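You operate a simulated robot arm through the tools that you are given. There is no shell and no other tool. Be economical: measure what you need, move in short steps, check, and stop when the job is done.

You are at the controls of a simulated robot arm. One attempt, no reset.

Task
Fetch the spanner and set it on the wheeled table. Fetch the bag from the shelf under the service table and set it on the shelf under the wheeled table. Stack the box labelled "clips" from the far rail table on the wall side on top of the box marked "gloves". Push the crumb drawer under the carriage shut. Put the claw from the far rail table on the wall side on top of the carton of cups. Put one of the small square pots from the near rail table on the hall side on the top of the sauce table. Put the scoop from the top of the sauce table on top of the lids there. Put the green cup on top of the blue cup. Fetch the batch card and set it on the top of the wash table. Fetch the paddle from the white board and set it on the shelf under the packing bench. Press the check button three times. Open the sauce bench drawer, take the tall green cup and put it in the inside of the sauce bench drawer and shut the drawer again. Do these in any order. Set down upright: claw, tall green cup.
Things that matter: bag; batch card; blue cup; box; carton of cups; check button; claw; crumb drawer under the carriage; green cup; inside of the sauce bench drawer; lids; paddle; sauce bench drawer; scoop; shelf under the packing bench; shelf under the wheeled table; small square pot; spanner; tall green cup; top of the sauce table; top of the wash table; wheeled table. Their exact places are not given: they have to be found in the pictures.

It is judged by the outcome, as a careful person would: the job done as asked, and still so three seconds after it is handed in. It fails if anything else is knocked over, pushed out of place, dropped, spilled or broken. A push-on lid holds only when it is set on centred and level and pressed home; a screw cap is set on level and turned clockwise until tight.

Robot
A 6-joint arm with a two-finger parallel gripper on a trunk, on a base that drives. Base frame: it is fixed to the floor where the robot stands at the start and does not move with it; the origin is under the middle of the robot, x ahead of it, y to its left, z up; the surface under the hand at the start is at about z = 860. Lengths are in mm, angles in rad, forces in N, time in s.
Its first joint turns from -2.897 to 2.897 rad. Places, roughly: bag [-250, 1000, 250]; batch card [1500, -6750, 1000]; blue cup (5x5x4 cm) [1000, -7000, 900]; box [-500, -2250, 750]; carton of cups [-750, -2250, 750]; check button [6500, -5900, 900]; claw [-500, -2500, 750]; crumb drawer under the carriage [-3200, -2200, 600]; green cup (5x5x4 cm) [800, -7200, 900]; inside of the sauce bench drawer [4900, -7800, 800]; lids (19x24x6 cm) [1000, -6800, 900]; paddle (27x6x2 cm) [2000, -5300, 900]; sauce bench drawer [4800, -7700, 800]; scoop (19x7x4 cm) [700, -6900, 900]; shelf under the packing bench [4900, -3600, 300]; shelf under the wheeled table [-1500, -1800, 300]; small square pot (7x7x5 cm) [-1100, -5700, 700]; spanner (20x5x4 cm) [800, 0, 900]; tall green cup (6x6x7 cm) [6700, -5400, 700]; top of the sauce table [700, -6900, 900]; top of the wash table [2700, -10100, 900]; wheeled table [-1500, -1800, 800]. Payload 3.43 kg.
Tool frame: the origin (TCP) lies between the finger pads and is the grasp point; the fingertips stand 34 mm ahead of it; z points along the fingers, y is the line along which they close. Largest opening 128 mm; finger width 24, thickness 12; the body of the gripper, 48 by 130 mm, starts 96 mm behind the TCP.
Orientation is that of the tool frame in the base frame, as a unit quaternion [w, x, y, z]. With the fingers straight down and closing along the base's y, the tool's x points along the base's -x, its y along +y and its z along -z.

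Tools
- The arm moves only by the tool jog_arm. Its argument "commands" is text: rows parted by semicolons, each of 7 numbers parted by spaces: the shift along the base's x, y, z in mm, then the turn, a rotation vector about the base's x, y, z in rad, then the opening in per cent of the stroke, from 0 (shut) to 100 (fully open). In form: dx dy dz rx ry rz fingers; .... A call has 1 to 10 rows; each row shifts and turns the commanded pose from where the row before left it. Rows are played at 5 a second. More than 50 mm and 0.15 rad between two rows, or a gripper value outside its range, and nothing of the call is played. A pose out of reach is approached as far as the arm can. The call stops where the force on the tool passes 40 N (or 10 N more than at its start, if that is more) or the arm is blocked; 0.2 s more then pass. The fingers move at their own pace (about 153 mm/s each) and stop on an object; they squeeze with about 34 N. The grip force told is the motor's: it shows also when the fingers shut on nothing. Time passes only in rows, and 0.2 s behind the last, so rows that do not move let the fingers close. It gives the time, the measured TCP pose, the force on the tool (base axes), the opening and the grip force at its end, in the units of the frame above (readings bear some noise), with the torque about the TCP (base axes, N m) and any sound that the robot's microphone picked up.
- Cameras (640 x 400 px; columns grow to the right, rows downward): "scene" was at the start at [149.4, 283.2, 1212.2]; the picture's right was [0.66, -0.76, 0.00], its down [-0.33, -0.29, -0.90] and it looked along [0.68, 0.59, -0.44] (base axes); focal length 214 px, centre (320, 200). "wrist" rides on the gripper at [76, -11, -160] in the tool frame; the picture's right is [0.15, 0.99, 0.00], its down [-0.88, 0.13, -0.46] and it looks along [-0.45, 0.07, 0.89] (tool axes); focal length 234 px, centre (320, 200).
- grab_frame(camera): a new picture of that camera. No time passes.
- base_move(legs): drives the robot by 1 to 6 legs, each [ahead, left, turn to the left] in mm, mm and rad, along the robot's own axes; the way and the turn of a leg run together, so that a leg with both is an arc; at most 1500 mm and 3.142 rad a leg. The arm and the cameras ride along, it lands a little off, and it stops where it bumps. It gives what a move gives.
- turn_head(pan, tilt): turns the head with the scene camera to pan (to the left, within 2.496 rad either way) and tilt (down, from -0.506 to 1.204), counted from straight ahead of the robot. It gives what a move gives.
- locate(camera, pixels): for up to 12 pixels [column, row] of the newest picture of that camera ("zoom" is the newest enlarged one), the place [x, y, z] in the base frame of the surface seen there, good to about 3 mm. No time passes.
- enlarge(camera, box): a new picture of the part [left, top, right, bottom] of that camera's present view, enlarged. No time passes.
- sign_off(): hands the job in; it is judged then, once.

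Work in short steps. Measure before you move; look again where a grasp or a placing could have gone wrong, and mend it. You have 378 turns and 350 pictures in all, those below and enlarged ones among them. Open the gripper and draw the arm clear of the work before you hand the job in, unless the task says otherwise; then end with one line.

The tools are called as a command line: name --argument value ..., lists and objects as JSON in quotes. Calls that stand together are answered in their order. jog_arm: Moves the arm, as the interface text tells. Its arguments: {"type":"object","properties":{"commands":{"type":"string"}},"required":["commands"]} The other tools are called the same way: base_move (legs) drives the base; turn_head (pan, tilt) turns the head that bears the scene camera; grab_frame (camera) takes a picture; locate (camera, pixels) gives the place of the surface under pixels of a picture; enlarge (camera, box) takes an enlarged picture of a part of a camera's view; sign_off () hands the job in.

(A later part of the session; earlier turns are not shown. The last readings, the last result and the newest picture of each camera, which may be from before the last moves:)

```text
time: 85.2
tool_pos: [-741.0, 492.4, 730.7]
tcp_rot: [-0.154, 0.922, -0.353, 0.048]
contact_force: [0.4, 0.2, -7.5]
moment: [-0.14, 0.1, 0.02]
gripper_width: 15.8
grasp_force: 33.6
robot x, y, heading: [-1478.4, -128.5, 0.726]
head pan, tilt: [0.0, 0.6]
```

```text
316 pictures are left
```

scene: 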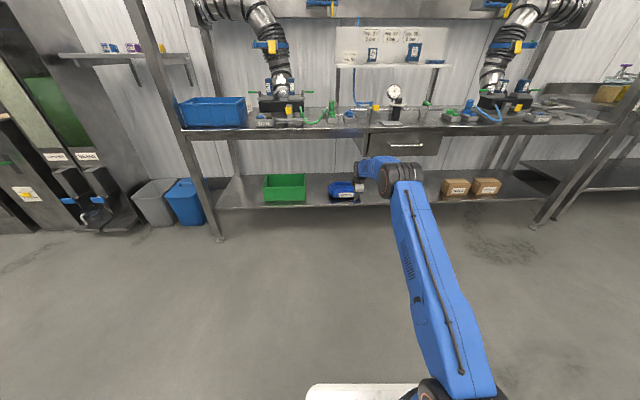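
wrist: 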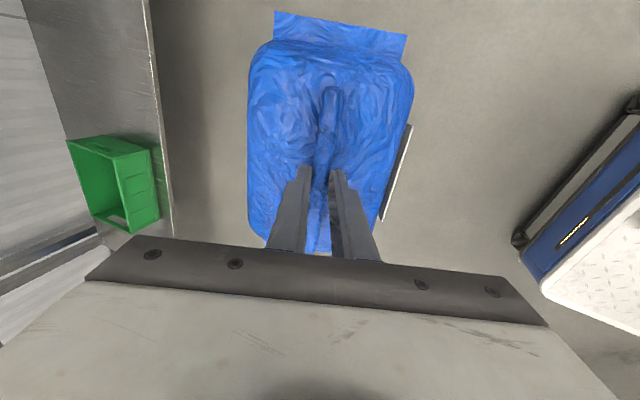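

I retract a bit more, then translate clear, turn to face the wheeled table, and set back.

jog_arm --commands "-36 -32 0 0 0 0 0;-36 -32 0 0 0 0 0;-36 -32 0 0 0 0 0"

base_move --legs '[[518, -890, 0], [0, 0, -3.082], [-419, 298, 0]]'

turn_head --pan 0.0 --tilt 0.4

enlarge --camera "scene" --box '[200, 130, 440, 280]'

```text
time: 86.0
tool_pos: [-849.9, 394.4, 732.3]
tcp_rot: [-0.155, 0.922, -0.352, 0.048]
contact_force: [0.5, 0.4, -7.3]
moment: [-0.17, 0.09, 0.0]
gripper_width: 15.8
grasp_force: 33.7
robot x, y, heading: [-1476.1, -128.4, 0.722]
head pan, tilt: [0.0, 0.6]
```

```text
time: 100.9
tool_pos: [-538.0, -931.2, 730.5]
tcp_rot: [-0.035, 0.277, 0.947, -0.159]
contact_force: [0.3, 0.1, -5.5]
moment: [0.18, -0.05, -0.04]
gripper_width: 15.7
grasp_force: 33.8
robot x, y, heading: [-0.8, -315.0, -2.258]
head pan, tilt: [0.0, 0.6]
```

```text
time: 101.7
tool_pos: [-539.0, -930.6, 731.7]
tcp_rot: [-0.036, 0.277, 0.947, -0.158]
contact_force: [-0.4, -0.1, -6.2]
moment: [0.17, -0.08, 0.0]
gripper_width: 15.4
grasp_force: 34.0
robot x, y, heading: [-2.4, -313.5, -2.257]
head pan, tilt: [0.0, 0.4]
```

```text
2.67 times, centred on (320, 205) of scene
```

zoom: 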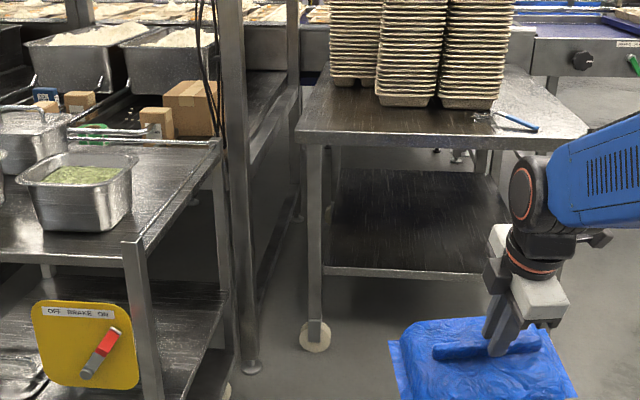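

locate --camera "zoom" --pixels '[[400, 133], [400, 146], [400, 152], [400, 265], [400, 200], [330, 268], [480, 185], [470, 275], [345, 190], [320, 330], [370, 148]]'

base_move --legs '[[0, 0, -0.098]]'

```text
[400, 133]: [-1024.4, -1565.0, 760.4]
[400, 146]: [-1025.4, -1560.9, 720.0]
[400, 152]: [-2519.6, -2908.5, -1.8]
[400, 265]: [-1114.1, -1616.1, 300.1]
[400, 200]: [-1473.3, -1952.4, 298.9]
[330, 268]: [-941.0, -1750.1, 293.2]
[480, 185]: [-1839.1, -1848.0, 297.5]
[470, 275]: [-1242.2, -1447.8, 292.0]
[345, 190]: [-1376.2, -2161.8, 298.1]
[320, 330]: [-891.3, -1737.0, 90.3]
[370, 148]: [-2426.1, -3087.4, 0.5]
```

```text
time: 102.6
tool_pos: [-597.2, -874.7, 731.5]
tcp_rot: [-0.043, 0.325, 0.932, -0.156]
contact_force: [0.9, 0.6, -6.0]
moment: [0.18, -0.09, 0.0]
gripper_width: 15.6
grasp_force: 34.6
robot x, y, heading: [-0.3, -312.9, -2.357]
head pan, tilt: [0.0, 0.4]
```

Lip underside is z 720, shelf 299; I need a flatter hand (tilt 0.75) to pass below. I yaw the bag square, extend low in front of the table, and add tilt.

jog_arm --commands "-30.5 -30.5 -18 0 0 -0.12 0;-30.5 -30.5 -18 0 0 0 0;-30.5 -30.5 -18 0 0 0 0;-30.5 -30.5 -18 0 0 0 0;-30.5 -30.5 -18 0 0 0 0;-30.5 -30.5 -18 0 0 0 0;-30.5 -30.5 -18 0 0 0 0;-30.5 -30.5 -18 0 0 0 0;-30.5 -30.5 -18 0 0 0 0;-30.5 -30.5 -18 0 0 0 0"

jog_arm --commands "-30.5 -30.5 -18 -0.099 0.099 0 0;-30.5 -30.5 -18 -0.099 0.099 0 0;-30.5 -30.5 -18 -0.099 0.099 0 0"

grab_frame --camera "scene"

enlarge --camera "scene" --box '[240, 130, 480, 290]'

```text
time: 104.8
tool_pos: [-902.4, -1178.5, 556.0]
tcp_rot: [-0.053, 0.38, 0.911, -0.153]
contact_force: [-0.3, -0.7, -3.3]
moment: [0.15, -0.07, 0.0]
gripper_width: 16.0
grasp_force: 34.1
robot x, y, heading: [-5.2, -317.5, -2.358]
head pan, tilt: [0.0, 0.4]
```

```text
time: 105.6
tool_pos: [-995.7, -1271.3, 499.0]
tcp_rot: [-0.13, 0.356, 0.86, -0.34]
contact_force: [0.6, 0.3, -4.4]
moment: [0.31, -0.25, -0.02]
gripper_width: 15.6
grasp_force: 33.7
robot x, y, heading: [0.3, -315.8, -2.355]
head pan, tilt: [0.0, 0.4]
```

```text
314 pictures are left
```

scene: 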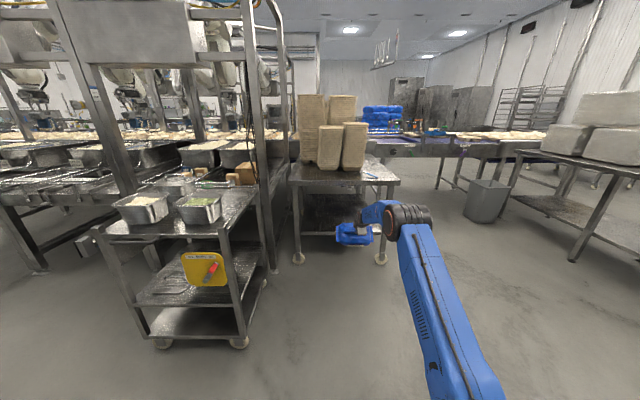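

```text
2.50 times, centred on (360, 210) of scene
```

zoom: 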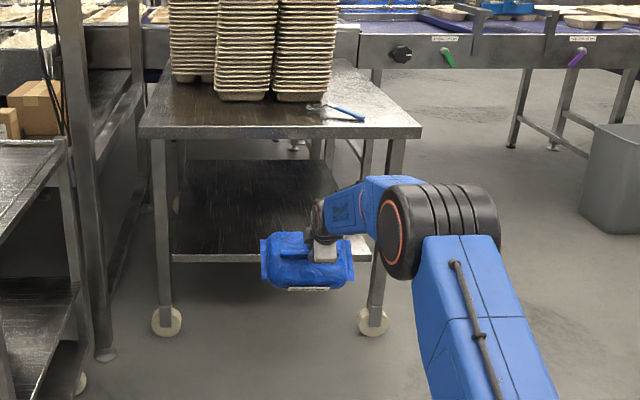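

locate --camera "zoom" --pixels '[[318, 197], [335, 190], [350, 185], [375, 178], [405, 182], [300, 288], [350, 280], [280, 240], [328, 180]]'

grab_frame --camera "wrist"

```text
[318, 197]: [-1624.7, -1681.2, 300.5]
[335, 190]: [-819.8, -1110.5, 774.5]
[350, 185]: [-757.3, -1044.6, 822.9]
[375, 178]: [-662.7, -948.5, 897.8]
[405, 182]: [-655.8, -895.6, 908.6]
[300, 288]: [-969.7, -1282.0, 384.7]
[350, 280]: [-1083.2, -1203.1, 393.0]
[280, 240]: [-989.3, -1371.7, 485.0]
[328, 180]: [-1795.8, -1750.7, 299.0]
```

```text
312 pictures are left
```

wrist: 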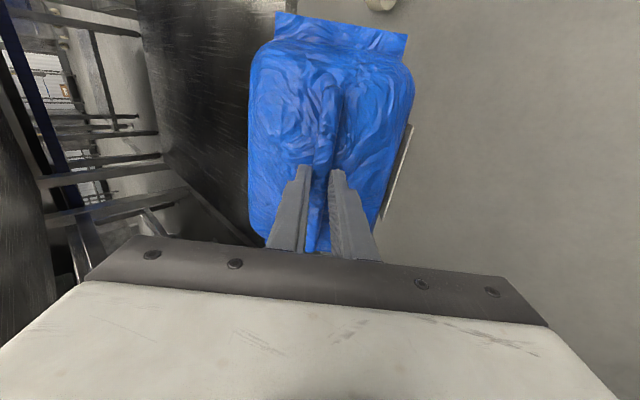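

Forearm will pass the lip about 35 mm below it if TCP is at 465. I lower 34 mm and drive in 240 first.

jog_arm --commands "0 0 -17 0 0 0 0;0 0 -17 0 0 0 0"

base_move --legs '[[240, 35, 0]]'

enlarge --camera "scene" --box '[240, 130, 480, 290]'

```text
time: 106.2
tool_pos: [-995.4, -1271.0, 463.2]
tcp_rot: [-0.13, 0.356, 0.86, -0.34]
contact_force: [-0.6, -0.6, -5.6]
moment: [0.31, -0.26, 0.0]
gripper_width: 15.6
grasp_force: 33.7
robot x, y, heading: [-1.8, -319.4, -2.362]
head pan, tilt: [0.0, 0.4]
```

```text
time: 108.0
tool_pos: [-1135.2, -1471.7, 463.2]
tcp_rot: [-0.128, 0.354, 0.862, -0.339]
contact_force: [-0.3, 0.5, -5.0]
moment: [0.32, -0.24, 0.0]
gripper_width: 15.6
grasp_force: 34.1
robot x, y, heading: [-150.4, -512.5, -2.352]
head pan, tilt: [0.0, 0.4]
```

```text
2.50 times, centred on (360, 210) of scene
```

zoom: 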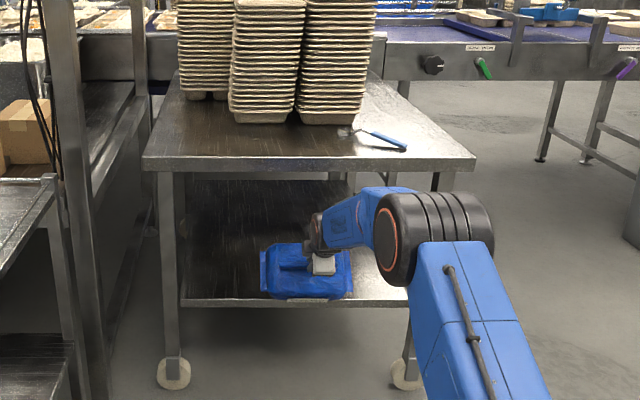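

locate --camera "zoom" --pixels '[[320, 218], [340, 205], [360, 195], [300, 297], [330, 298], [290, 305], [380, 190]]'

```text
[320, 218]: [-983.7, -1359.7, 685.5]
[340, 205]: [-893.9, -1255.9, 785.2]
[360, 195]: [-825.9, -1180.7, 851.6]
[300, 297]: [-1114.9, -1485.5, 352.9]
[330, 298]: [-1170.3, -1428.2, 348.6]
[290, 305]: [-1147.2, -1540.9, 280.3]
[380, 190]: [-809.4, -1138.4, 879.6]
```

Forearm will be ~660 at the lip; safe. I drive the remaining 121 mm.

base_move --legs '[[121, 0, 0]]'

jog_arm --commands "0 0 -8 0 0 0 0;0 0 -6 0 0 0 0;0 0 -4 0 0 0 0;0 0 0 0 0 0 0"

enlarge --camera "scene" --box '[240, 130, 480, 290]'

```text
time: 109.2
tool_pos: [-1220.3, -1559.2, 463.3]
tcp_rot: [-0.128, 0.354, 0.862, -0.34]
contact_force: [-0.6, -0.1, -6.1]
moment: [0.26, -0.23, 0.0]
gripper_width: 15.9
grasp_force: 33.5
robot x, y, heading: [-235.9, -597.2, -2.349]
head pan, tilt: [0.0, 0.4]
```

```text
time: 110.2
tool_pos: [-1219.7, -1559.1, 445.5]
tcp_rot: [-0.128, 0.354, 0.862, -0.34]
contact_force: [1.0, 1.1, -6.2]
moment: [0.24, -0.24, 0.02]
gripper_width: 15.7
grasp_force: 33.5
robot x, y, heading: [-234.4, -600.8, -2.348]
head pan, tilt: [0.0, 0.4]
```

```text
2.50 times, centred on (360, 210) of scene
```

zoom: 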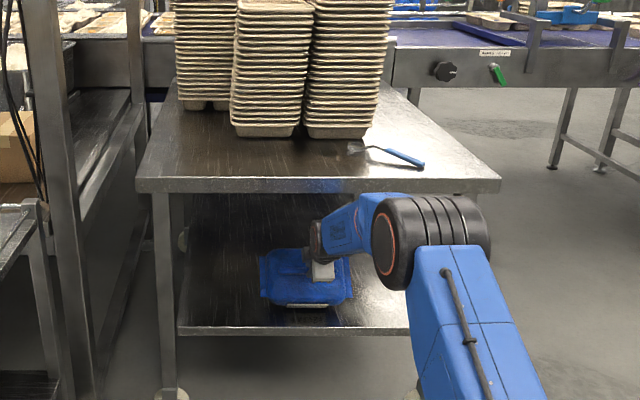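

No contact yet; keep lowering in small steps.

jog_arm --commands "0 0 -4 0 0 0 0;0 0 -4 0 0 0 0;0 0 -4 0 0 0 0;0 0 -3 0 0 0 0;0 0 0 0 0 0 0"

```text
time: 111.4
tool_pos: [-1220.0, -1559.8, 434.8]
tcp_rot: [-0.13, 0.353, 0.861, -0.343]
contact_force: [0.6, 1.4, 30.7]
moment: [-0.55, 0.63, 0.06]
gripper_width: 15.7
grasp_force: 34.0
robot x, y, heading: [-234.0, -598.8, -2.349]
head pan, tilt: [0.0, 0.4]
```

Near edge touches. I untilt 0.13 while lowering to lay the bag flatter, then release slowly.

jog_arm --commands "0 0 -4 0.046 -0.046 0 0;0 0 -5 0.046 -0.046 0 0;0 0 0 0 0 0 0"

enlarge --camera "scene" --box '[240, 130, 480, 290]'

```text
time: 112.0
tool_pos: [-1221.8, -1561.5, 431.1]
tcp_rot: [-0.109, 0.36, 0.879, -0.294]
contact_force: [0.1, 0.0, 16.9]
moment: [-0.15, 0.01, 0.07]
gripper_width: 15.7
grasp_force: 34.1
robot x, y, heading: [-234.8, -598.0, -2.353]
head pan, tilt: [0.0, 0.4]
stopped in row 3: the force on the tool passed its limit at 46 N (the readings are from after the stop); the commanded pose is now the measured one
```

```text
2.50 times, centred on (360, 210) of scene
```

zoom: 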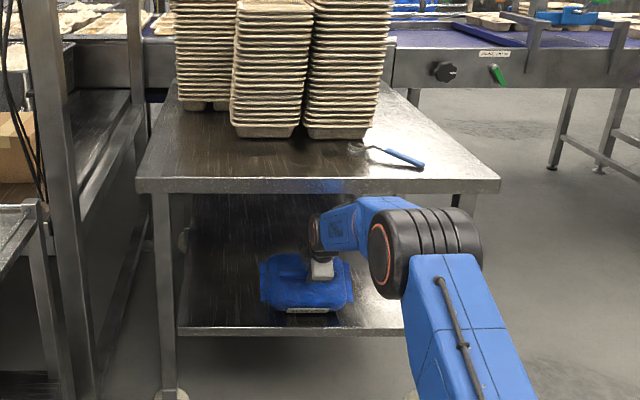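

Bag is nearly flat on the shelf. I open and back the hand off with renewed tilt to stay under the lip, then drive out.

jog_arm --commands "0 0 0 0 0 0 15;0 0 0 0 0 0 30;0 0 0 0 0 0 40;5 5 8 -0.05 0.05 0 40;5 5 10 -0.05 0.05 0 40;4 4 10 0 0 0 40"

grab_frame --camera "wrist"

```text
time: 113.4
tool_pos: [-1207.7, -1547.8, 454.1]
tcp_rot: [-0.135, 0.351, 0.856, -0.354]
contact_force: [-0.6, 0.1, -0.6]
moment: [-0.03, -0.01, -0.01]
gripper_width: 51.6
grasp_force: 0.0
robot x, y, heading: [-237.1, -598.7, -2.355]
head pan, tilt: [0.0, 0.4]
```

```text
308 pictures are left
```

wrist: 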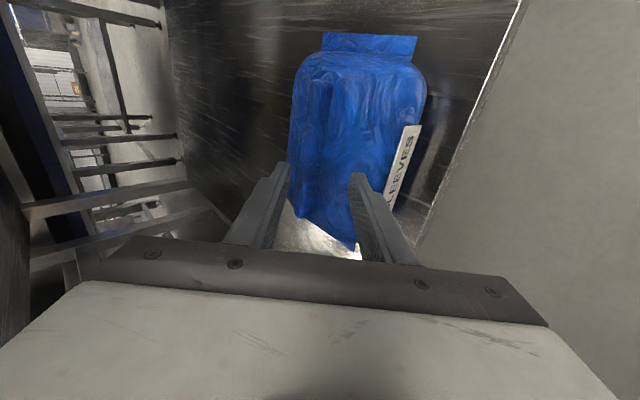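

Bag sits on the shelf with clearance to the front edge. I back out and check.

base_move --legs '[[-420, 0, 0]]'

enlarge --camera "scene" --box '[220, 100, 440, 270]'

```text
time: 116.0
tool_pos: [-908.0, -1254.7, 453.9]
tcp_rot: [-0.132, 0.348, 0.858, -0.353]
contact_force: [0.2, -0.3, 1.0]
moment: [0.0, 0.0, -0.01]
gripper_width: 51.2
grasp_force: 0.1
robot x, y, heading: [57.3, -296.6, -2.35]
head pan, tilt: [0.0, 0.4]
```

```text
2.35 times, centred on (330, 185) of scene
```

zoom: 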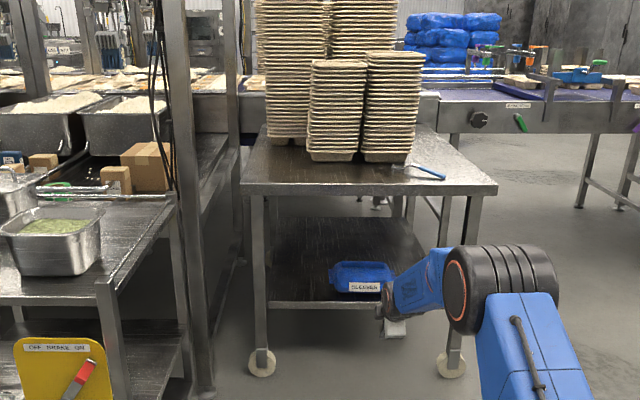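

Both on the table. Now I raise and retract the arm to a carrying pose.

jog_arm --commands "29 29 26 0.094 -0.094 0 40;29 29 26 0.094 -0.094 0 40;29 29 26 0.094 -0.094 0 40;29 29 26 0.094 -0.094 0 40;29 29 26 0.094 -0.094 0 40;29 29 26 0.094 -0.094 0 40;29 29 26 0 0 -0.13 40;29 29 26 0 0 -0.13 40;29 29 26 0 0 -0.13 40;29 29 26 0 0 -0.13 40"

jog_arm --commands "29 29 26 0 0 -0.13 40;29 29 26 0 0 -0.13 40;29 29 26 0 0 -0.13 40;29 29 26 0 0 -0.13 40;29 29 26 0 0 -0.13 40;29 29 26 0 0 -0.13 40;29 29 26 0 0 -0.13 100;29 29 26 0 0 -0.13 100;29 29 26 0 0 0 100;29 29 26 0 0 0 100"

turn_head --pan 0.6 --tilt 0.4

grab_frame --camera "scene"

enlarge --camera "scene" --box '[240, 90, 480, 250]'

```text
time: 118.2
tool_pos: [-618.1, -964.2, 714.8]
tcp_rot: [0.018, 0.607, 0.795, 0.001]
contact_force: [-0.7, -0.9, -1.0]
moment: [0.05, -0.05, -0.01]
gripper_width: 51.3
grasp_force: 0.1
robot x, y, heading: [57.5, -300.5, -2.345]
head pan, tilt: [0.0, 0.4]
```

```text
time: 120.4
tool_pos: [-328.1, -673.6, 974.9]
tcp_rot: [0.016, 0.922, 0.387, -0.007]
contact_force: [-0.9, -1.1, 0.3]
moment: [0.05, -0.04, 0.01]
gripper_width: 128.2
grasp_force: 0.1
robot x, y, heading: [57.3, -301.4, -2.342]
head pan, tilt: [0.0, 0.4]
```

```text
time: 121.4
tool_pos: [-327.2, -675.7, 975.1]
tcp_rot: [0.016, 0.921, 0.389, -0.009]
contact_force: [-0.2, 0.1, -0.4]
moment: [0.0, -0.02, 0.0]
gripper_width: 127.7
grasp_force: 0.1
robot x, y, heading: [58.0, -297.8, -2.35]
head pan, tilt: [0.6, 0.4]
```

```text
306 pictures are left
```

scene: 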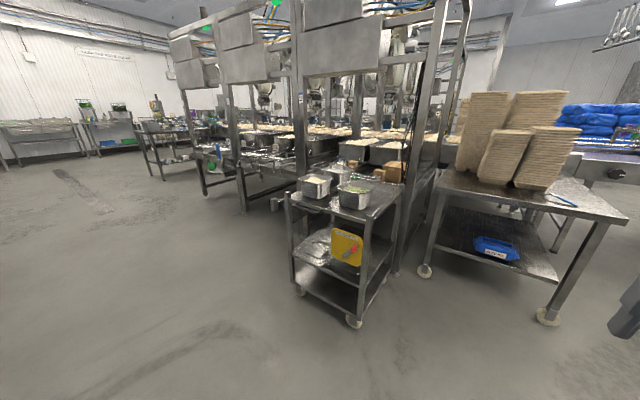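

```text
2.50 times, centred on (360, 170) of scene
```

zoom: 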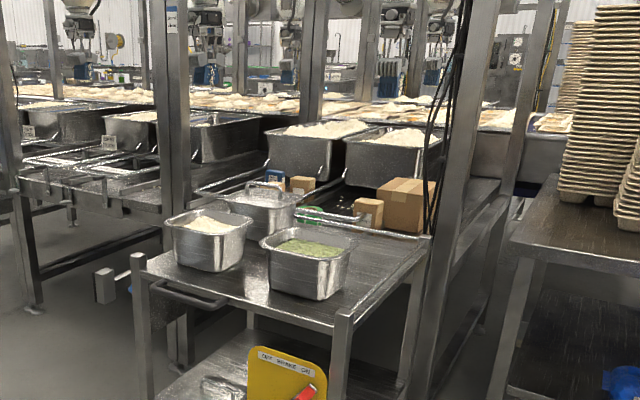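

enlarge --camera "scene" --box '[310, 145, 420, 215]'

locate --camera "zoom" --pixels '[[210, 150], [285, 180], [320, 165], [430, 200], [490, 180], [160, 180], [330, 210], [640, 230], [520, 230], [200, 290], [400, 280], [300, 345]]'

```text
5.71 times, centred on (365, 180) of scene
```

zoom: 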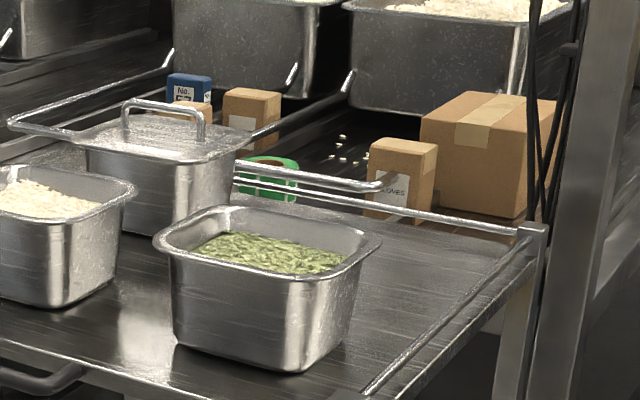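

```text
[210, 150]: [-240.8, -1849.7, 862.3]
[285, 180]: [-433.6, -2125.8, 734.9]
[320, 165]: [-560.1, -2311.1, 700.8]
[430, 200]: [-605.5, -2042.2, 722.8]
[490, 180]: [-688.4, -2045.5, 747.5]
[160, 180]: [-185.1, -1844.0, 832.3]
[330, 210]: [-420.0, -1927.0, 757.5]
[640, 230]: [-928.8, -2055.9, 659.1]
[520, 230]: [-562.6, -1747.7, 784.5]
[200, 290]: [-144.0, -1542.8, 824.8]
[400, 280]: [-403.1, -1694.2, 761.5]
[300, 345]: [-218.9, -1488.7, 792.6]
```

The rail table is behind a cart with pans. I move sideways in front of the cart for a better look.

base_move --legs '[[300, 748, 0]]'

turn_head --pan -0.05 --tilt 0.5

grab_frame --camera "scene"

enlarge --camera "scene" --box '[200, 120, 420, 270]'

```text
time: 125.7
tool_pos: [-2.8, -1406.0, 974.5]
tcp_rot: [0.015, 0.92, 0.391, -0.009]
contact_force: [0.1, 0.4, -0.7]
moment: [-0.02, -0.01, 0.03]
gripper_width: 128.0
grasp_force: 0.1
robot x, y, heading: [381.6, -1031.5, -2.34]
head pan, tilt: [0.6, 0.4]
```

```text
time: 126.7
tool_pos: [-3.4, -1406.7, 974.3]
tcp_rot: [0.016, 0.92, 0.39, -0.009]
contact_force: [-0.5, 0.1, 0.8]
moment: [0.02, 0.02, -0.03]
gripper_width: 128.1
grasp_force: 0.0
robot x, y, heading: [383.3, -1030.8, -2.337]
head pan, tilt: [-0.051, 0.499]
```

```text
303 pictures are left
```

scene: 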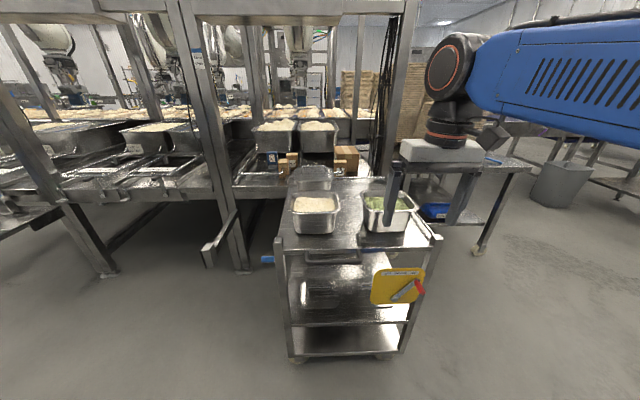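

```text
2.67 times, centred on (310, 195) of scene
```

zoom: 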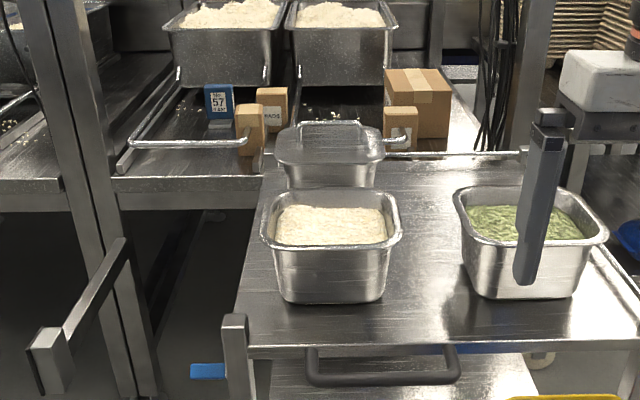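

locate --camera "zoom" --pixels '[[250, 105], [250, 128], [272, 95], [400, 110], [415, 80], [220, 100], [230, 180], [350, 120], [440, 155], [150, 170], [300, 120], [340, 70]]'

locate --camera "scene" --pixels '[[280, 250], [435, 240], [265, 175], [380, 180], [385, 100], [235, 200], [300, 20], [205, 250], [330, 360], [195, 100], [370, 5]]'

```text
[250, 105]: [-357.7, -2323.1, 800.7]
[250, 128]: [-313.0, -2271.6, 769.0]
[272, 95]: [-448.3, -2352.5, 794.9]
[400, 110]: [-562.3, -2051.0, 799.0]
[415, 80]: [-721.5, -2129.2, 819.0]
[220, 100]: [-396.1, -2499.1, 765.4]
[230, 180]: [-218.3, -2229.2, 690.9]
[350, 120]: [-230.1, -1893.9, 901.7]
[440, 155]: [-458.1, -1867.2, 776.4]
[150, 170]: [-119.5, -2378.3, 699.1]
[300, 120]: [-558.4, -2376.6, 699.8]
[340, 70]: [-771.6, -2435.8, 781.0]
```

```text
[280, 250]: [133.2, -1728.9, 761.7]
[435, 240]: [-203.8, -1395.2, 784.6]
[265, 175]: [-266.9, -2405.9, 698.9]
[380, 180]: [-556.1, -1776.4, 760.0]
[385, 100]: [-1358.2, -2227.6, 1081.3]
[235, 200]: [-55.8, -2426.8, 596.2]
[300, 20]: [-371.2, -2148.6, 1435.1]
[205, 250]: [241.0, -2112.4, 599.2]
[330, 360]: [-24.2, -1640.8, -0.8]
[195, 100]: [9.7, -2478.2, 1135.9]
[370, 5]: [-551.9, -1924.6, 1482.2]
```

I check where the arm's upright axis sits on the deck (needed for reach planning).

turn_head --pan -0.8 --tilt 1.2

grab_frame --camera "scene"

```text
time: 127.8
tool_pos: [-4.5, -1407.4, 974.6]
tcp_rot: [0.016, 0.92, 0.391, -0.007]
contact_force: [-1.1, 0.7, 0.7]
moment: [0.02, 0.02, -0.01]
gripper_width: 127.8
grasp_force: 0.0
robot x, y, heading: [382.2, -1028.1, -2.344]
head pan, tilt: [-0.799, 1.201]
```

```text
301 pictures are left
```

scene: 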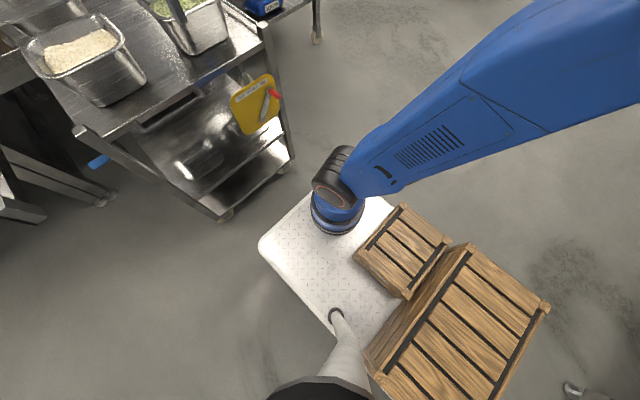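

locate --camera "scene" --pixels '[[312, 222], [336, 232], [362, 212], [265, 245], [330, 190], [345, 180], [315, 195], [395, 200]]'

```text
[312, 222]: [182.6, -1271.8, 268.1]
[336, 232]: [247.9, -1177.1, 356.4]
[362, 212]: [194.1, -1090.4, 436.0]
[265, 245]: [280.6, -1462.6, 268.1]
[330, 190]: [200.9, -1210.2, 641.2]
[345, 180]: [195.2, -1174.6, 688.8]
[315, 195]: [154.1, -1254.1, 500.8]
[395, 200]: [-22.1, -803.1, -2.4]
```

Axis is about 270 ahead. Now I read the labels on the boxes on the rail table.

turn_head --pan 0.0 --tilt 0.4

enlarge --camera "scene" --box '[250, 150, 380, 230]'

```text
time: 129.0
tool_pos: [-3.1, -1409.0, 974.8]
tcp_rot: [0.016, 0.92, 0.39, -0.007]
contact_force: [-0.3, 0.5, -0.4]
moment: [0.03, -0.01, 0.02]
gripper_width: 128.2
grasp_force: 0.1
robot x, y, heading: [377.7, -1031.2, -2.342]
head pan, tilt: [0.0, 0.4]
```

```text
4.92 times, centred on (315, 190) of scene
```

zoom: 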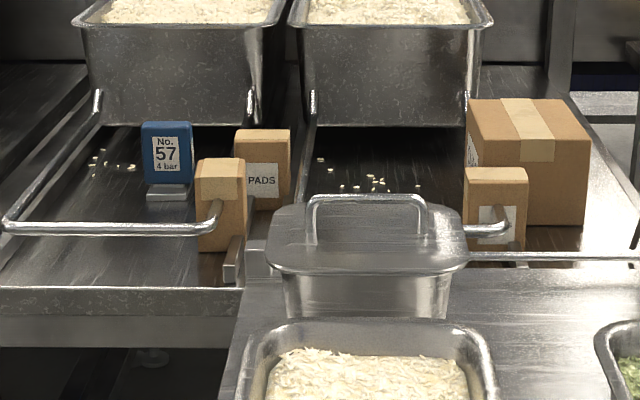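

base_move --legs '[[235, 200, 0]]'

turn_head --pan 0.0 --tilt 0.5

grab_frame --camera "scene"

enlarge --camera "scene" --box '[180, 120, 380, 260]'

```text
time: 131.0
tool_pos: [-22.1, -1711.9, 975.1]
tcp_rot: [0.016, 0.921, 0.389, -0.009]
contact_force: [0.4, 0.0, 0.3]
moment: [0.05, 0.03, -0.01]
gripper_width: 127.9
grasp_force: 0.0
robot x, y, heading: [362.5, -1335.6, -2.346]
head pan, tilt: [0.0, 0.4]
```

```text
time: 131.7
tool_pos: [-21.7, -1712.6, 974.9]
tcp_rot: [0.016, 0.921, 0.389, -0.01]
contact_force: [0.2, -1.1, 0.7]
moment: [-0.01, -0.01, 0.01]
gripper_width: 127.9
grasp_force: 0.0
robot x, y, heading: [365.7, -1336.5, -2.341]
head pan, tilt: [0.0, 0.499]
```

```text
299 pictures are left
```

scene: 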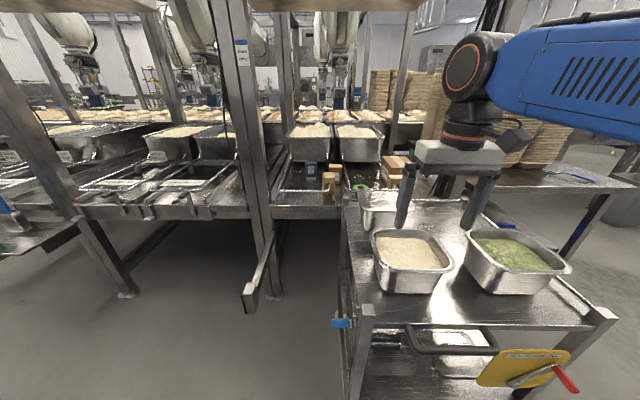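

```text
2.86 times, centred on (280, 190) of scene
```

zoom: 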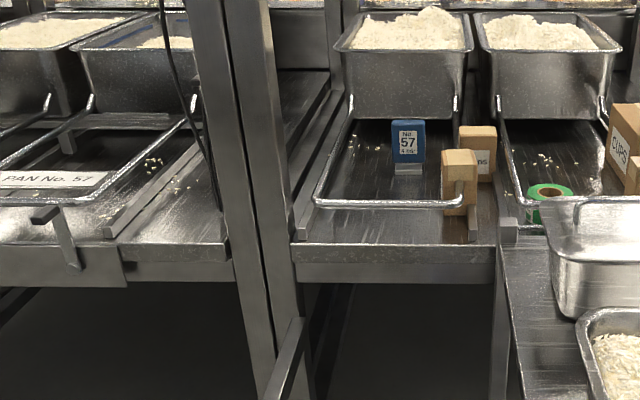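

The blue "No. 57" block at (-396,-2499) is the claw and "CUPS" the carton. I shift left 150 to balance reach and extend the wrist camera over the boxes.

base_move --legs '[[10, 150, 0]]'

jog_arm --commands "-34 -35 3 0 0 0 100;-34 -35 3 0 0 0 100;-34 -35 3 0 0 0 100;-34 -35 3 0 0 0 100;-34 -35 3 0 0 0 100;-34 -35 3 0 0 0 100"

grab_frame --camera "wrist"

grab_frame --camera "scene"

```text
time: 133.1
tool_pos: [81.4, -1825.7, 975.9]
tcp_rot: [0.016, 0.92, 0.391, -0.007]
contact_force: [-0.8, -0.2, -0.3]
moment: [0.0, 0.02, 0.01]
gripper_width: 127.9
grasp_force: 0.0
robot x, y, heading: [463.3, -1450.7, -2.336]
head pan, tilt: [0.0, 0.499]
```

```text
time: 134.5
tool_pos: [-122.9, -2034.1, 994.0]
tcp_rot: [0.016, 0.92, 0.391, -0.008]
contact_force: [-0.4, -0.3, 1.0]
moment: [-0.01, 0.09, 0.02]
gripper_width: 128.1
grasp_force: 0.0
robot x, y, heading: [463.7, -1448.0, -2.344]
head pan, tilt: [0.0, 0.499]
```

```text
297 pictures are left
```

wrist: 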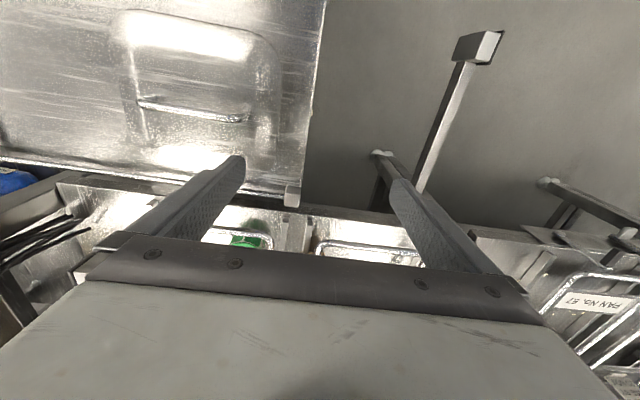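

```text
296 pictures are left
```

scene: 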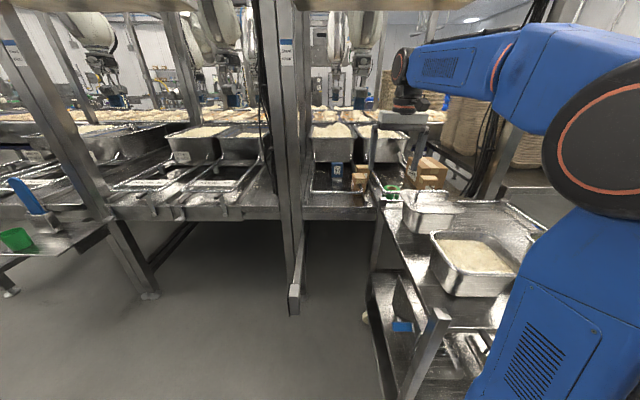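

enlarge --camera "scene" --box '[300, 140, 460, 240]'

```text
4.00 times, centred on (380, 190) of scene
```

zoom: 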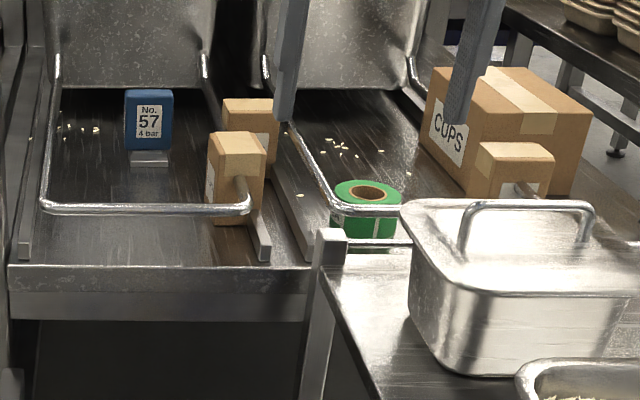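

locate --camera "zoom" --pixels '[[212, 140], [240, 152], [262, 150], [240, 138], [215, 215], [250, 205], [250, 185], [150, 208], [215, 180], [250, 105], [275, 103], [225, 105]]'

locate --camera "zoom" --pixels '[[485, 150], [545, 150], [515, 160], [515, 147], [515, 190], [435, 70], [585, 105], [530, 75], [470, 130], [130, 92], [170, 92], [150, 160]]'

```text
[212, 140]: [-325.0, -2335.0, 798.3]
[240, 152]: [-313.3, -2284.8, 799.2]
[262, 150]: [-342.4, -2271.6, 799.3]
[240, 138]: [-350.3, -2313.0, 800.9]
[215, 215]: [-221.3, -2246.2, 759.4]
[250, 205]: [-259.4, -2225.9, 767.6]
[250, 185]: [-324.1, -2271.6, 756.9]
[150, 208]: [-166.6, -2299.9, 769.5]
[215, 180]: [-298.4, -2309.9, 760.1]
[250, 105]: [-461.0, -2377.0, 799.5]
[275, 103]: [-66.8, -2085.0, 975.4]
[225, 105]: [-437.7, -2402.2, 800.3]
```

```text
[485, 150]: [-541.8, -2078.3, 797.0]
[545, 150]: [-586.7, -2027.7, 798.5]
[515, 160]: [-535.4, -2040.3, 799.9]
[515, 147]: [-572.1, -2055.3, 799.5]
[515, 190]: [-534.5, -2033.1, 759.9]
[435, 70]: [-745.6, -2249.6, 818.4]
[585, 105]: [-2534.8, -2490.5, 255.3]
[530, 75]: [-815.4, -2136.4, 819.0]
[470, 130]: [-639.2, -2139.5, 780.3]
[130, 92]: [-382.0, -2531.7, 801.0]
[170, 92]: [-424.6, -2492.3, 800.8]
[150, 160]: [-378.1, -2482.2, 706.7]
```

locate --camera "scene" --pixels '[[288, 200], [298, 150], [262, 100], [285, 60], [275, 150], [330, 5], [510, 100], [480, 160], [370, 20]]'

jog_arm --commands "-30 -38 -5 0 0 0 100;-30 -38 -5 0 0 0 100;-30 -38 -5 0 0 0 100;-30 -38 -5 0 0 0 100;-30 -38 -5 0 0 0 100"

grab_frame --camera "wrist"

```text
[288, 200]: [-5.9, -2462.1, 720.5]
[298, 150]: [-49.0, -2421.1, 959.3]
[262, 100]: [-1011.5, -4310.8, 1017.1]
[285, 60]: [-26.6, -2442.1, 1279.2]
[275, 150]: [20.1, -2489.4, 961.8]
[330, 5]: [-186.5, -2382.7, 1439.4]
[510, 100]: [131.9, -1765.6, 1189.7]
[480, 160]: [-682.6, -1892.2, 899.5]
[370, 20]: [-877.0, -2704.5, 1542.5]
```

```text
time: 135.9
tool_pos: [-263.9, -2207.4, 984.1]
tcp_rot: [0.022, 0.921, 0.388, -0.019]
contact_force: [0.7, 0.2, -0.3]
moment: [0.0, 0.06, -0.01]
gripper_width: 128.2
grasp_force: 0.1
robot x, y, heading: [471.1, -1435.5, -2.346]
head pan, tilt: [0.0, 0.499]
stopped in row 5: the arm was blocked; the commanded pose is now the measured one
```

```text
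294 pictures are left
```

wrist: 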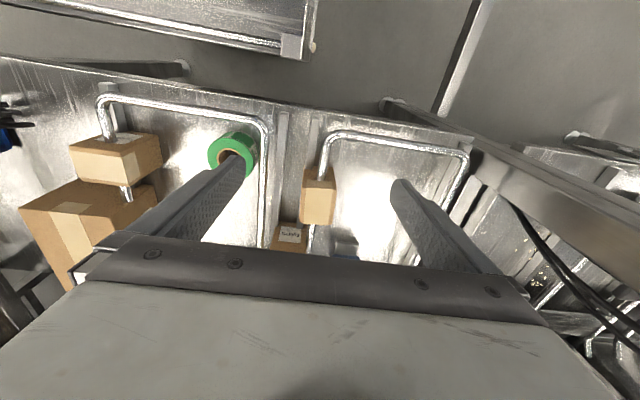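

The arm reports blocked; I check what it touched.

grab_frame --camera "scene"

turn_head --pan -0.2 --tilt 0.1

grab_frame --camera "scene"

```text
293 pictures are left
```

scene: 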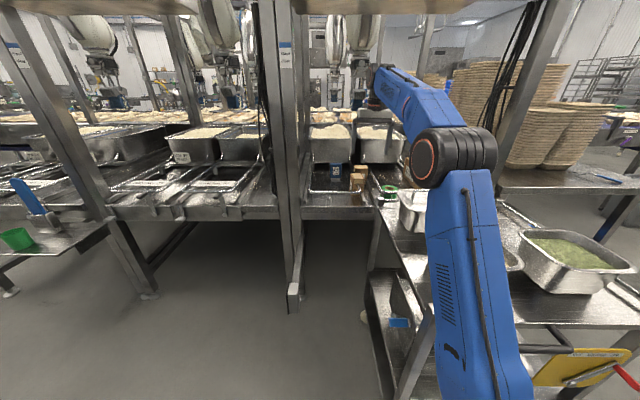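

```text
time: 136.8
tool_pos: [-263.8, -2208.1, 982.5]
tcp_rot: [0.021, 0.921, 0.389, -0.018]
contact_force: [-0.7, 0.4, 0.9]
moment: [0.05, -0.01, 0.02]
gripper_width: 128.2
grasp_force: 0.1
robot x, y, heading: [465.9, -1442.9, -2.343]
head pan, tilt: [-0.201, 0.099]
```

```text
292 pictures are left
```

scene: 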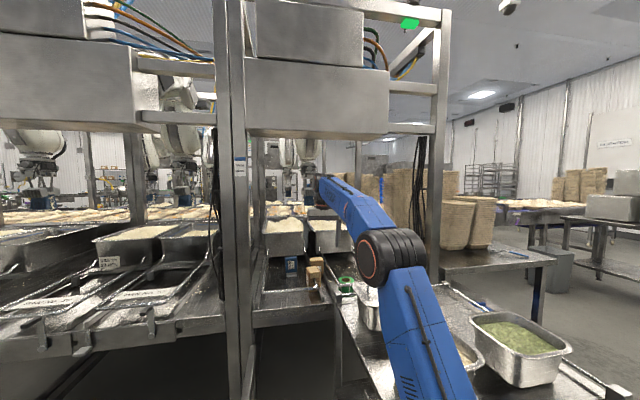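

locate --camera "scene" --pixels '[[390, 235], [372, 283], [390, 285], [410, 300], [430, 350], [390, 350], [345, 200], [325, 180], [325, 170], [370, 310], [310, 90], [440, 395]]'

enlarge --camera "scene" --box '[290, 130, 480, 300]'

```text
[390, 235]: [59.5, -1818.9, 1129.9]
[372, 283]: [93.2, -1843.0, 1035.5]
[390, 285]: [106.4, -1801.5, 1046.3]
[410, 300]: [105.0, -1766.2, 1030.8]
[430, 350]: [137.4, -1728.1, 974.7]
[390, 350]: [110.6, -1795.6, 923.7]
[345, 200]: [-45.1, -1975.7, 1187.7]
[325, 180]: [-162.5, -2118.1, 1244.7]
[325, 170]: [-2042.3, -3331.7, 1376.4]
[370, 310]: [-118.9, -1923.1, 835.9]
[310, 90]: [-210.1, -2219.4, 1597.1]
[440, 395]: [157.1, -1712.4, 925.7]
```

```text
2.35 times, centred on (385, 215) of scene
```

zoom: 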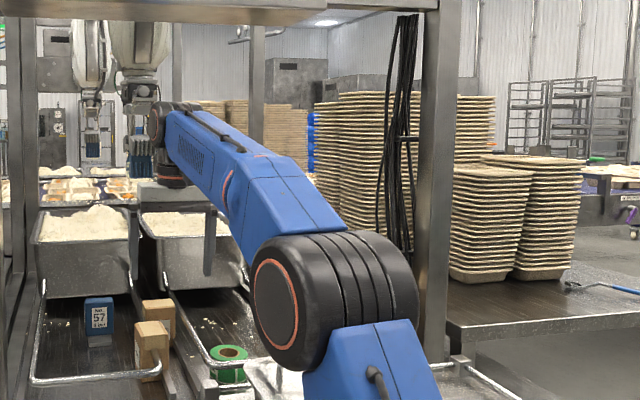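

The upper arm leaned against the cart's front edge. I retract and check that the cart has not shifted.

jog_arm --commands "30 31 3 0 0 0 100;34 35 3 0 0 0 100;34 35 3 0 0 0 100;34 35 0 0 0 0 100;34 35 0 0 0 0 100;34 35 0 0 0 0 100"

turn_head --pan -0.1 --tilt 0.6

grab_frame --camera "scene"

```text
time: 138.2
tool_pos: [-72.3, -2009.8, 980.9]
tcp_rot: [0.018, 0.921, 0.389, -0.013]
contact_force: [0.4, -0.3, -0.2]
moment: [0.07, -0.05, -0.03]
gripper_width: 128.2
grasp_force: 0.0
robot x, y, heading: [466.6, -1442.4, -2.344]
head pan, tilt: [-0.201, 0.099]
```

```text
time: 139.1
tool_pos: [-70.5, -2008.9, 981.3]
tcp_rot: [0.018, 0.921, 0.389, -0.013]
contact_force: [1.0, 0.0, 0.5]
moment: [-0.02, 0.01, -0.01]
gripper_width: 128.1
grasp_force: 0.0
robot x, y, heading: [470.0, -1441.4, -2.344]
head pan, tilt: [-0.099, 0.6]
```

```text
290 pictures are left
```

scene: 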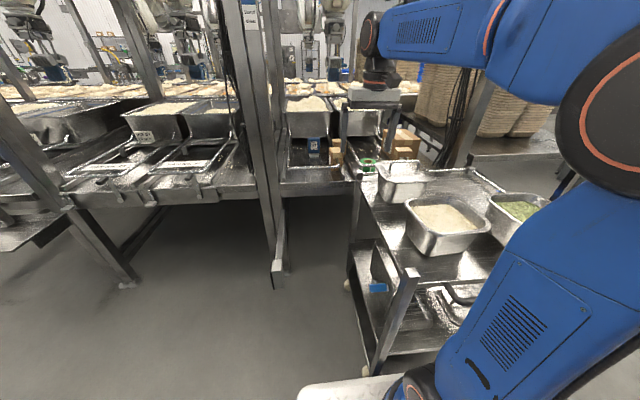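

locate --camera "scene" --pixels '[[412, 277], [408, 290], [368, 372], [360, 180], [277, 268], [280, 280], [388, 168], [372, 290]]'

```text
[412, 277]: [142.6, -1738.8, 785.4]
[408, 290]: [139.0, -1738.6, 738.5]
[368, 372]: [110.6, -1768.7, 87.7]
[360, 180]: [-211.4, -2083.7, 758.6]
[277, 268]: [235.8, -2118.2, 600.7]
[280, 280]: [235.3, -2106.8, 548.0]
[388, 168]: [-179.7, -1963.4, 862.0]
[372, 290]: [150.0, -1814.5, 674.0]
```

Cart unmoved. I shift left 165 so the arm works beside the cart.

base_move --legs '[[12, 165, 0]]'

grab_frame --camera "scene"

enlarge --camera "scene" --box '[260, 90, 440, 210]'

```text
time: 140.5
tool_pos: [38.8, -2131.9, 981.5]
tcp_rot: [0.02, 0.921, 0.39, -0.014]
contact_force: [0.1, -0.5, -0.8]
moment: [-0.03, 0.0, -0.01]
gripper_width: 127.9
grasp_force: 0.2
robot x, y, heading: [578.1, -1563.0, -2.341]
head pan, tilt: [-0.099, 0.6]
```

```text
289 pictures are left
```

scene: 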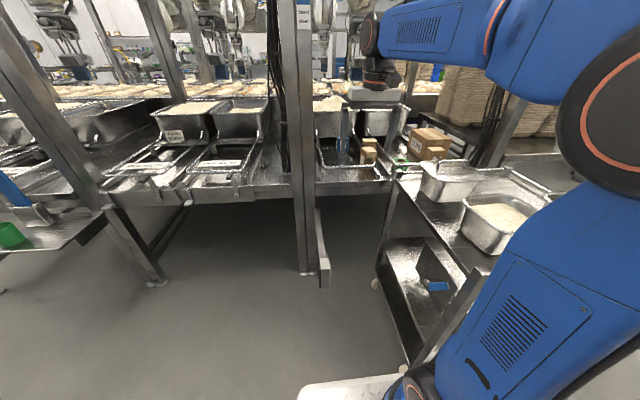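

```text
3.33 times, centred on (350, 150) of scene
```

zoom: 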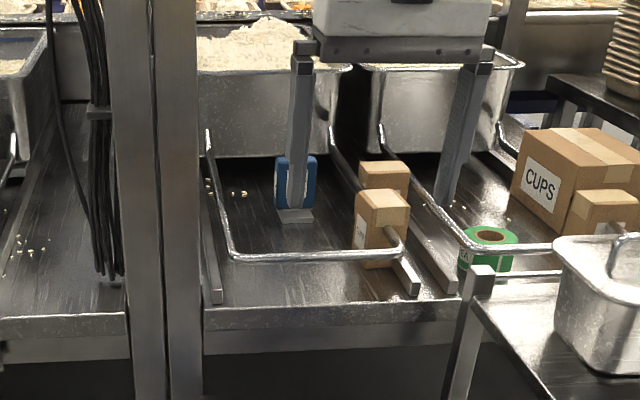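

locate --camera "zoom" --pixels '[[360, 207], [366, 192], [403, 194], [406, 208], [383, 200], [362, 235], [385, 265], [300, 160], [285, 165], [312, 162], [295, 215], [235, 255]]'

locate --camera "zoom" --pixels '[[280, 180], [312, 180], [280, 215], [310, 220], [390, 228], [400, 245], [365, 165], [405, 165], [345, 155], [365, 215]]'

```text
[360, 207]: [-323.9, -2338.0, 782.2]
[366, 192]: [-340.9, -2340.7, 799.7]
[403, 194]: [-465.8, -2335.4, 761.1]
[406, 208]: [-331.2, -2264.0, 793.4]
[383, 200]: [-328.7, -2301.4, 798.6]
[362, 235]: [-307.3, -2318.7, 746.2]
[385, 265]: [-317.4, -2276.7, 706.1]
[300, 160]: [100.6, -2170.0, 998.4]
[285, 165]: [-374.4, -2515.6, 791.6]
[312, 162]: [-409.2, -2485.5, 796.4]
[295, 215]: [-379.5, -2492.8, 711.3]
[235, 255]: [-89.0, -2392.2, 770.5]
```

```text
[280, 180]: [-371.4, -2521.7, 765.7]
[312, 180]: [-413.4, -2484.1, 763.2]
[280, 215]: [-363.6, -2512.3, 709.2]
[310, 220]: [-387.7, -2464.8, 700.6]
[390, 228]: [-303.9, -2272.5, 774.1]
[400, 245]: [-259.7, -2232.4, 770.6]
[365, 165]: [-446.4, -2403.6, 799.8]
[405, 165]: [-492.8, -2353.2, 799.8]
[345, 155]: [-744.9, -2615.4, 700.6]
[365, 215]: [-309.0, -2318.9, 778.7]
```

Box A is at about (-335,-2300), turned slightly. I bring the hand above it with matching yaw and check with the wrist camera.

jog_arm --commands "-41.5 -18.7 -9 0 0 -0.0345 100;-41.5 -18.7 -9 0 0 -0.0345 100;-41.5 -18.7 -9 0 0 -0.0345 100;-41.5 -18.7 -9 0 0 -0.0345 100;-41.5 -18.7 -9 0 0 -0.0345 100;-41.5 -18.7 -9 0 0 -0.0345 100;-41.5 -18.7 -9 0 0 -0.0345 100;-41.5 -18.7 -9 0 0 -0.0345 100;-41.5 -18.7 -9 0 0 -0.0345 100"

grab_frame --camera "wrist"

grab_frame --camera "scene"

```text
time: 142.5
tool_pos: [-334.6, -2299.4, 904.0]
tcp_rot: [0.017, 0.97, 0.244, -0.017]
contact_force: [0.4, 0.5, 1.0]
moment: [-0.01, 0.07, 0.0]
gripper_width: 128.2
grasp_force: 0.1
robot x, y, heading: [572.4, -1566.3, -2.34]
head pan, tilt: [-0.099, 0.6]
```

```text
287 pictures are left
```

wrist: 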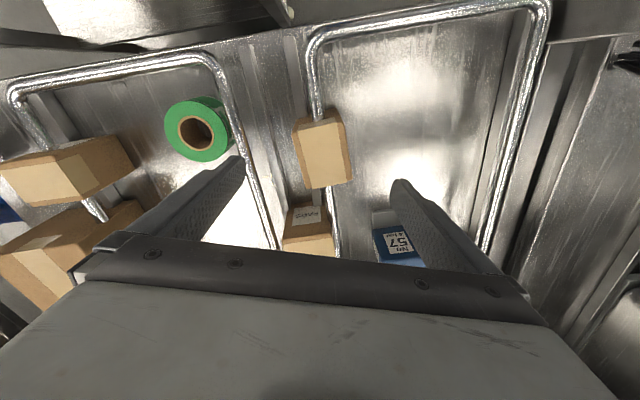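

```text
286 pictures are left
```

scene: 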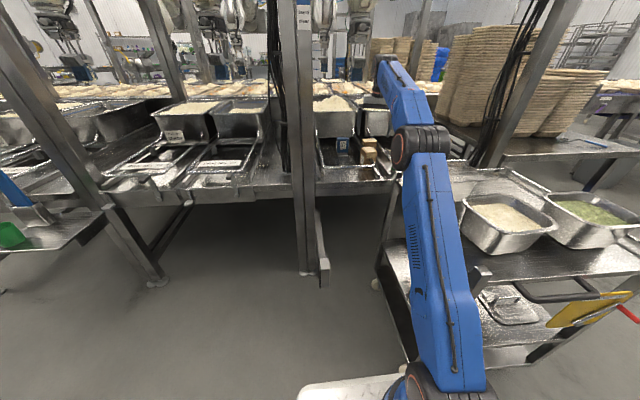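

locate --camera "wrist" --pixels '[[299, 124], [330, 117], [345, 178], [308, 186], [320, 152], [347, 150], [317, 100], [333, 195], [384, 240], [378, 215], [400, 235]]'

enlarge --camera "wrist" --box '[270, 80, 440, 270]'

```text
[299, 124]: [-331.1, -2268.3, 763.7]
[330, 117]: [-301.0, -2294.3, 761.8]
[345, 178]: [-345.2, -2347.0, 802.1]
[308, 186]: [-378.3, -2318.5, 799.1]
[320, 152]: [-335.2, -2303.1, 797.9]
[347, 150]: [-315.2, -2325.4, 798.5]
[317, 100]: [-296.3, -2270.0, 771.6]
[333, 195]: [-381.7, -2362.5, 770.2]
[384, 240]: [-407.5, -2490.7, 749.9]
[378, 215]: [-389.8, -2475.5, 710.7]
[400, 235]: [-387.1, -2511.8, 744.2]
```

```text
2.11 times, centred on (355, 175) of wrist
```

zoom: 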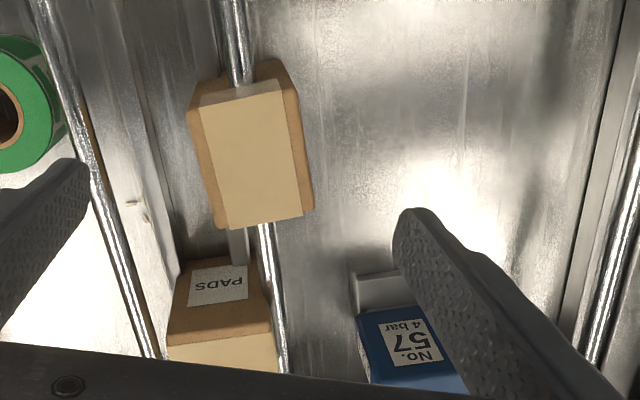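

The box's long side runs across; I rotate the hand back +0.36, set 62% opening and descend around the box, then grip.

jog_arm --commands "-1 -4 -4 0 0 0.12 62;0 0 -10 0 0 0.12 62;0 0 -20 0 0 0.12 62;0 0 -40 0 0 0 62;0 0 -40 0 0 0 62;0 0 -18 0 0 0 62;0 0 0 0 0 0 0;0 0 0 0 0 0 0;0 0 0 0 0 0 0"

grab_frame --camera "wrist"

```text
time: 144.5
tool_pos: [-334.5, -2303.8, 770.5]
tcp_rot: [0.019, 0.91, 0.413, -0.012]
contact_force: [-1.0, 0.5, 0.7]
moment: [0.16, -0.01, -0.04]
gripper_width: 59.8
grasp_force: 33.8
robot x, y, heading: [579.4, -1564.8, -2.34]
head pan, tilt: [-0.099, 0.6]
```

```text
284 pictures are left
```

wrist: 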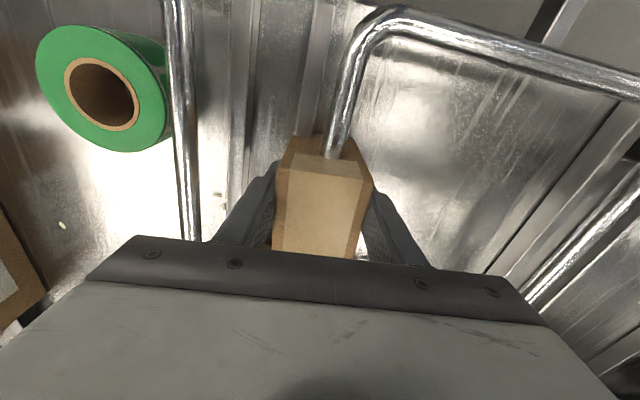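

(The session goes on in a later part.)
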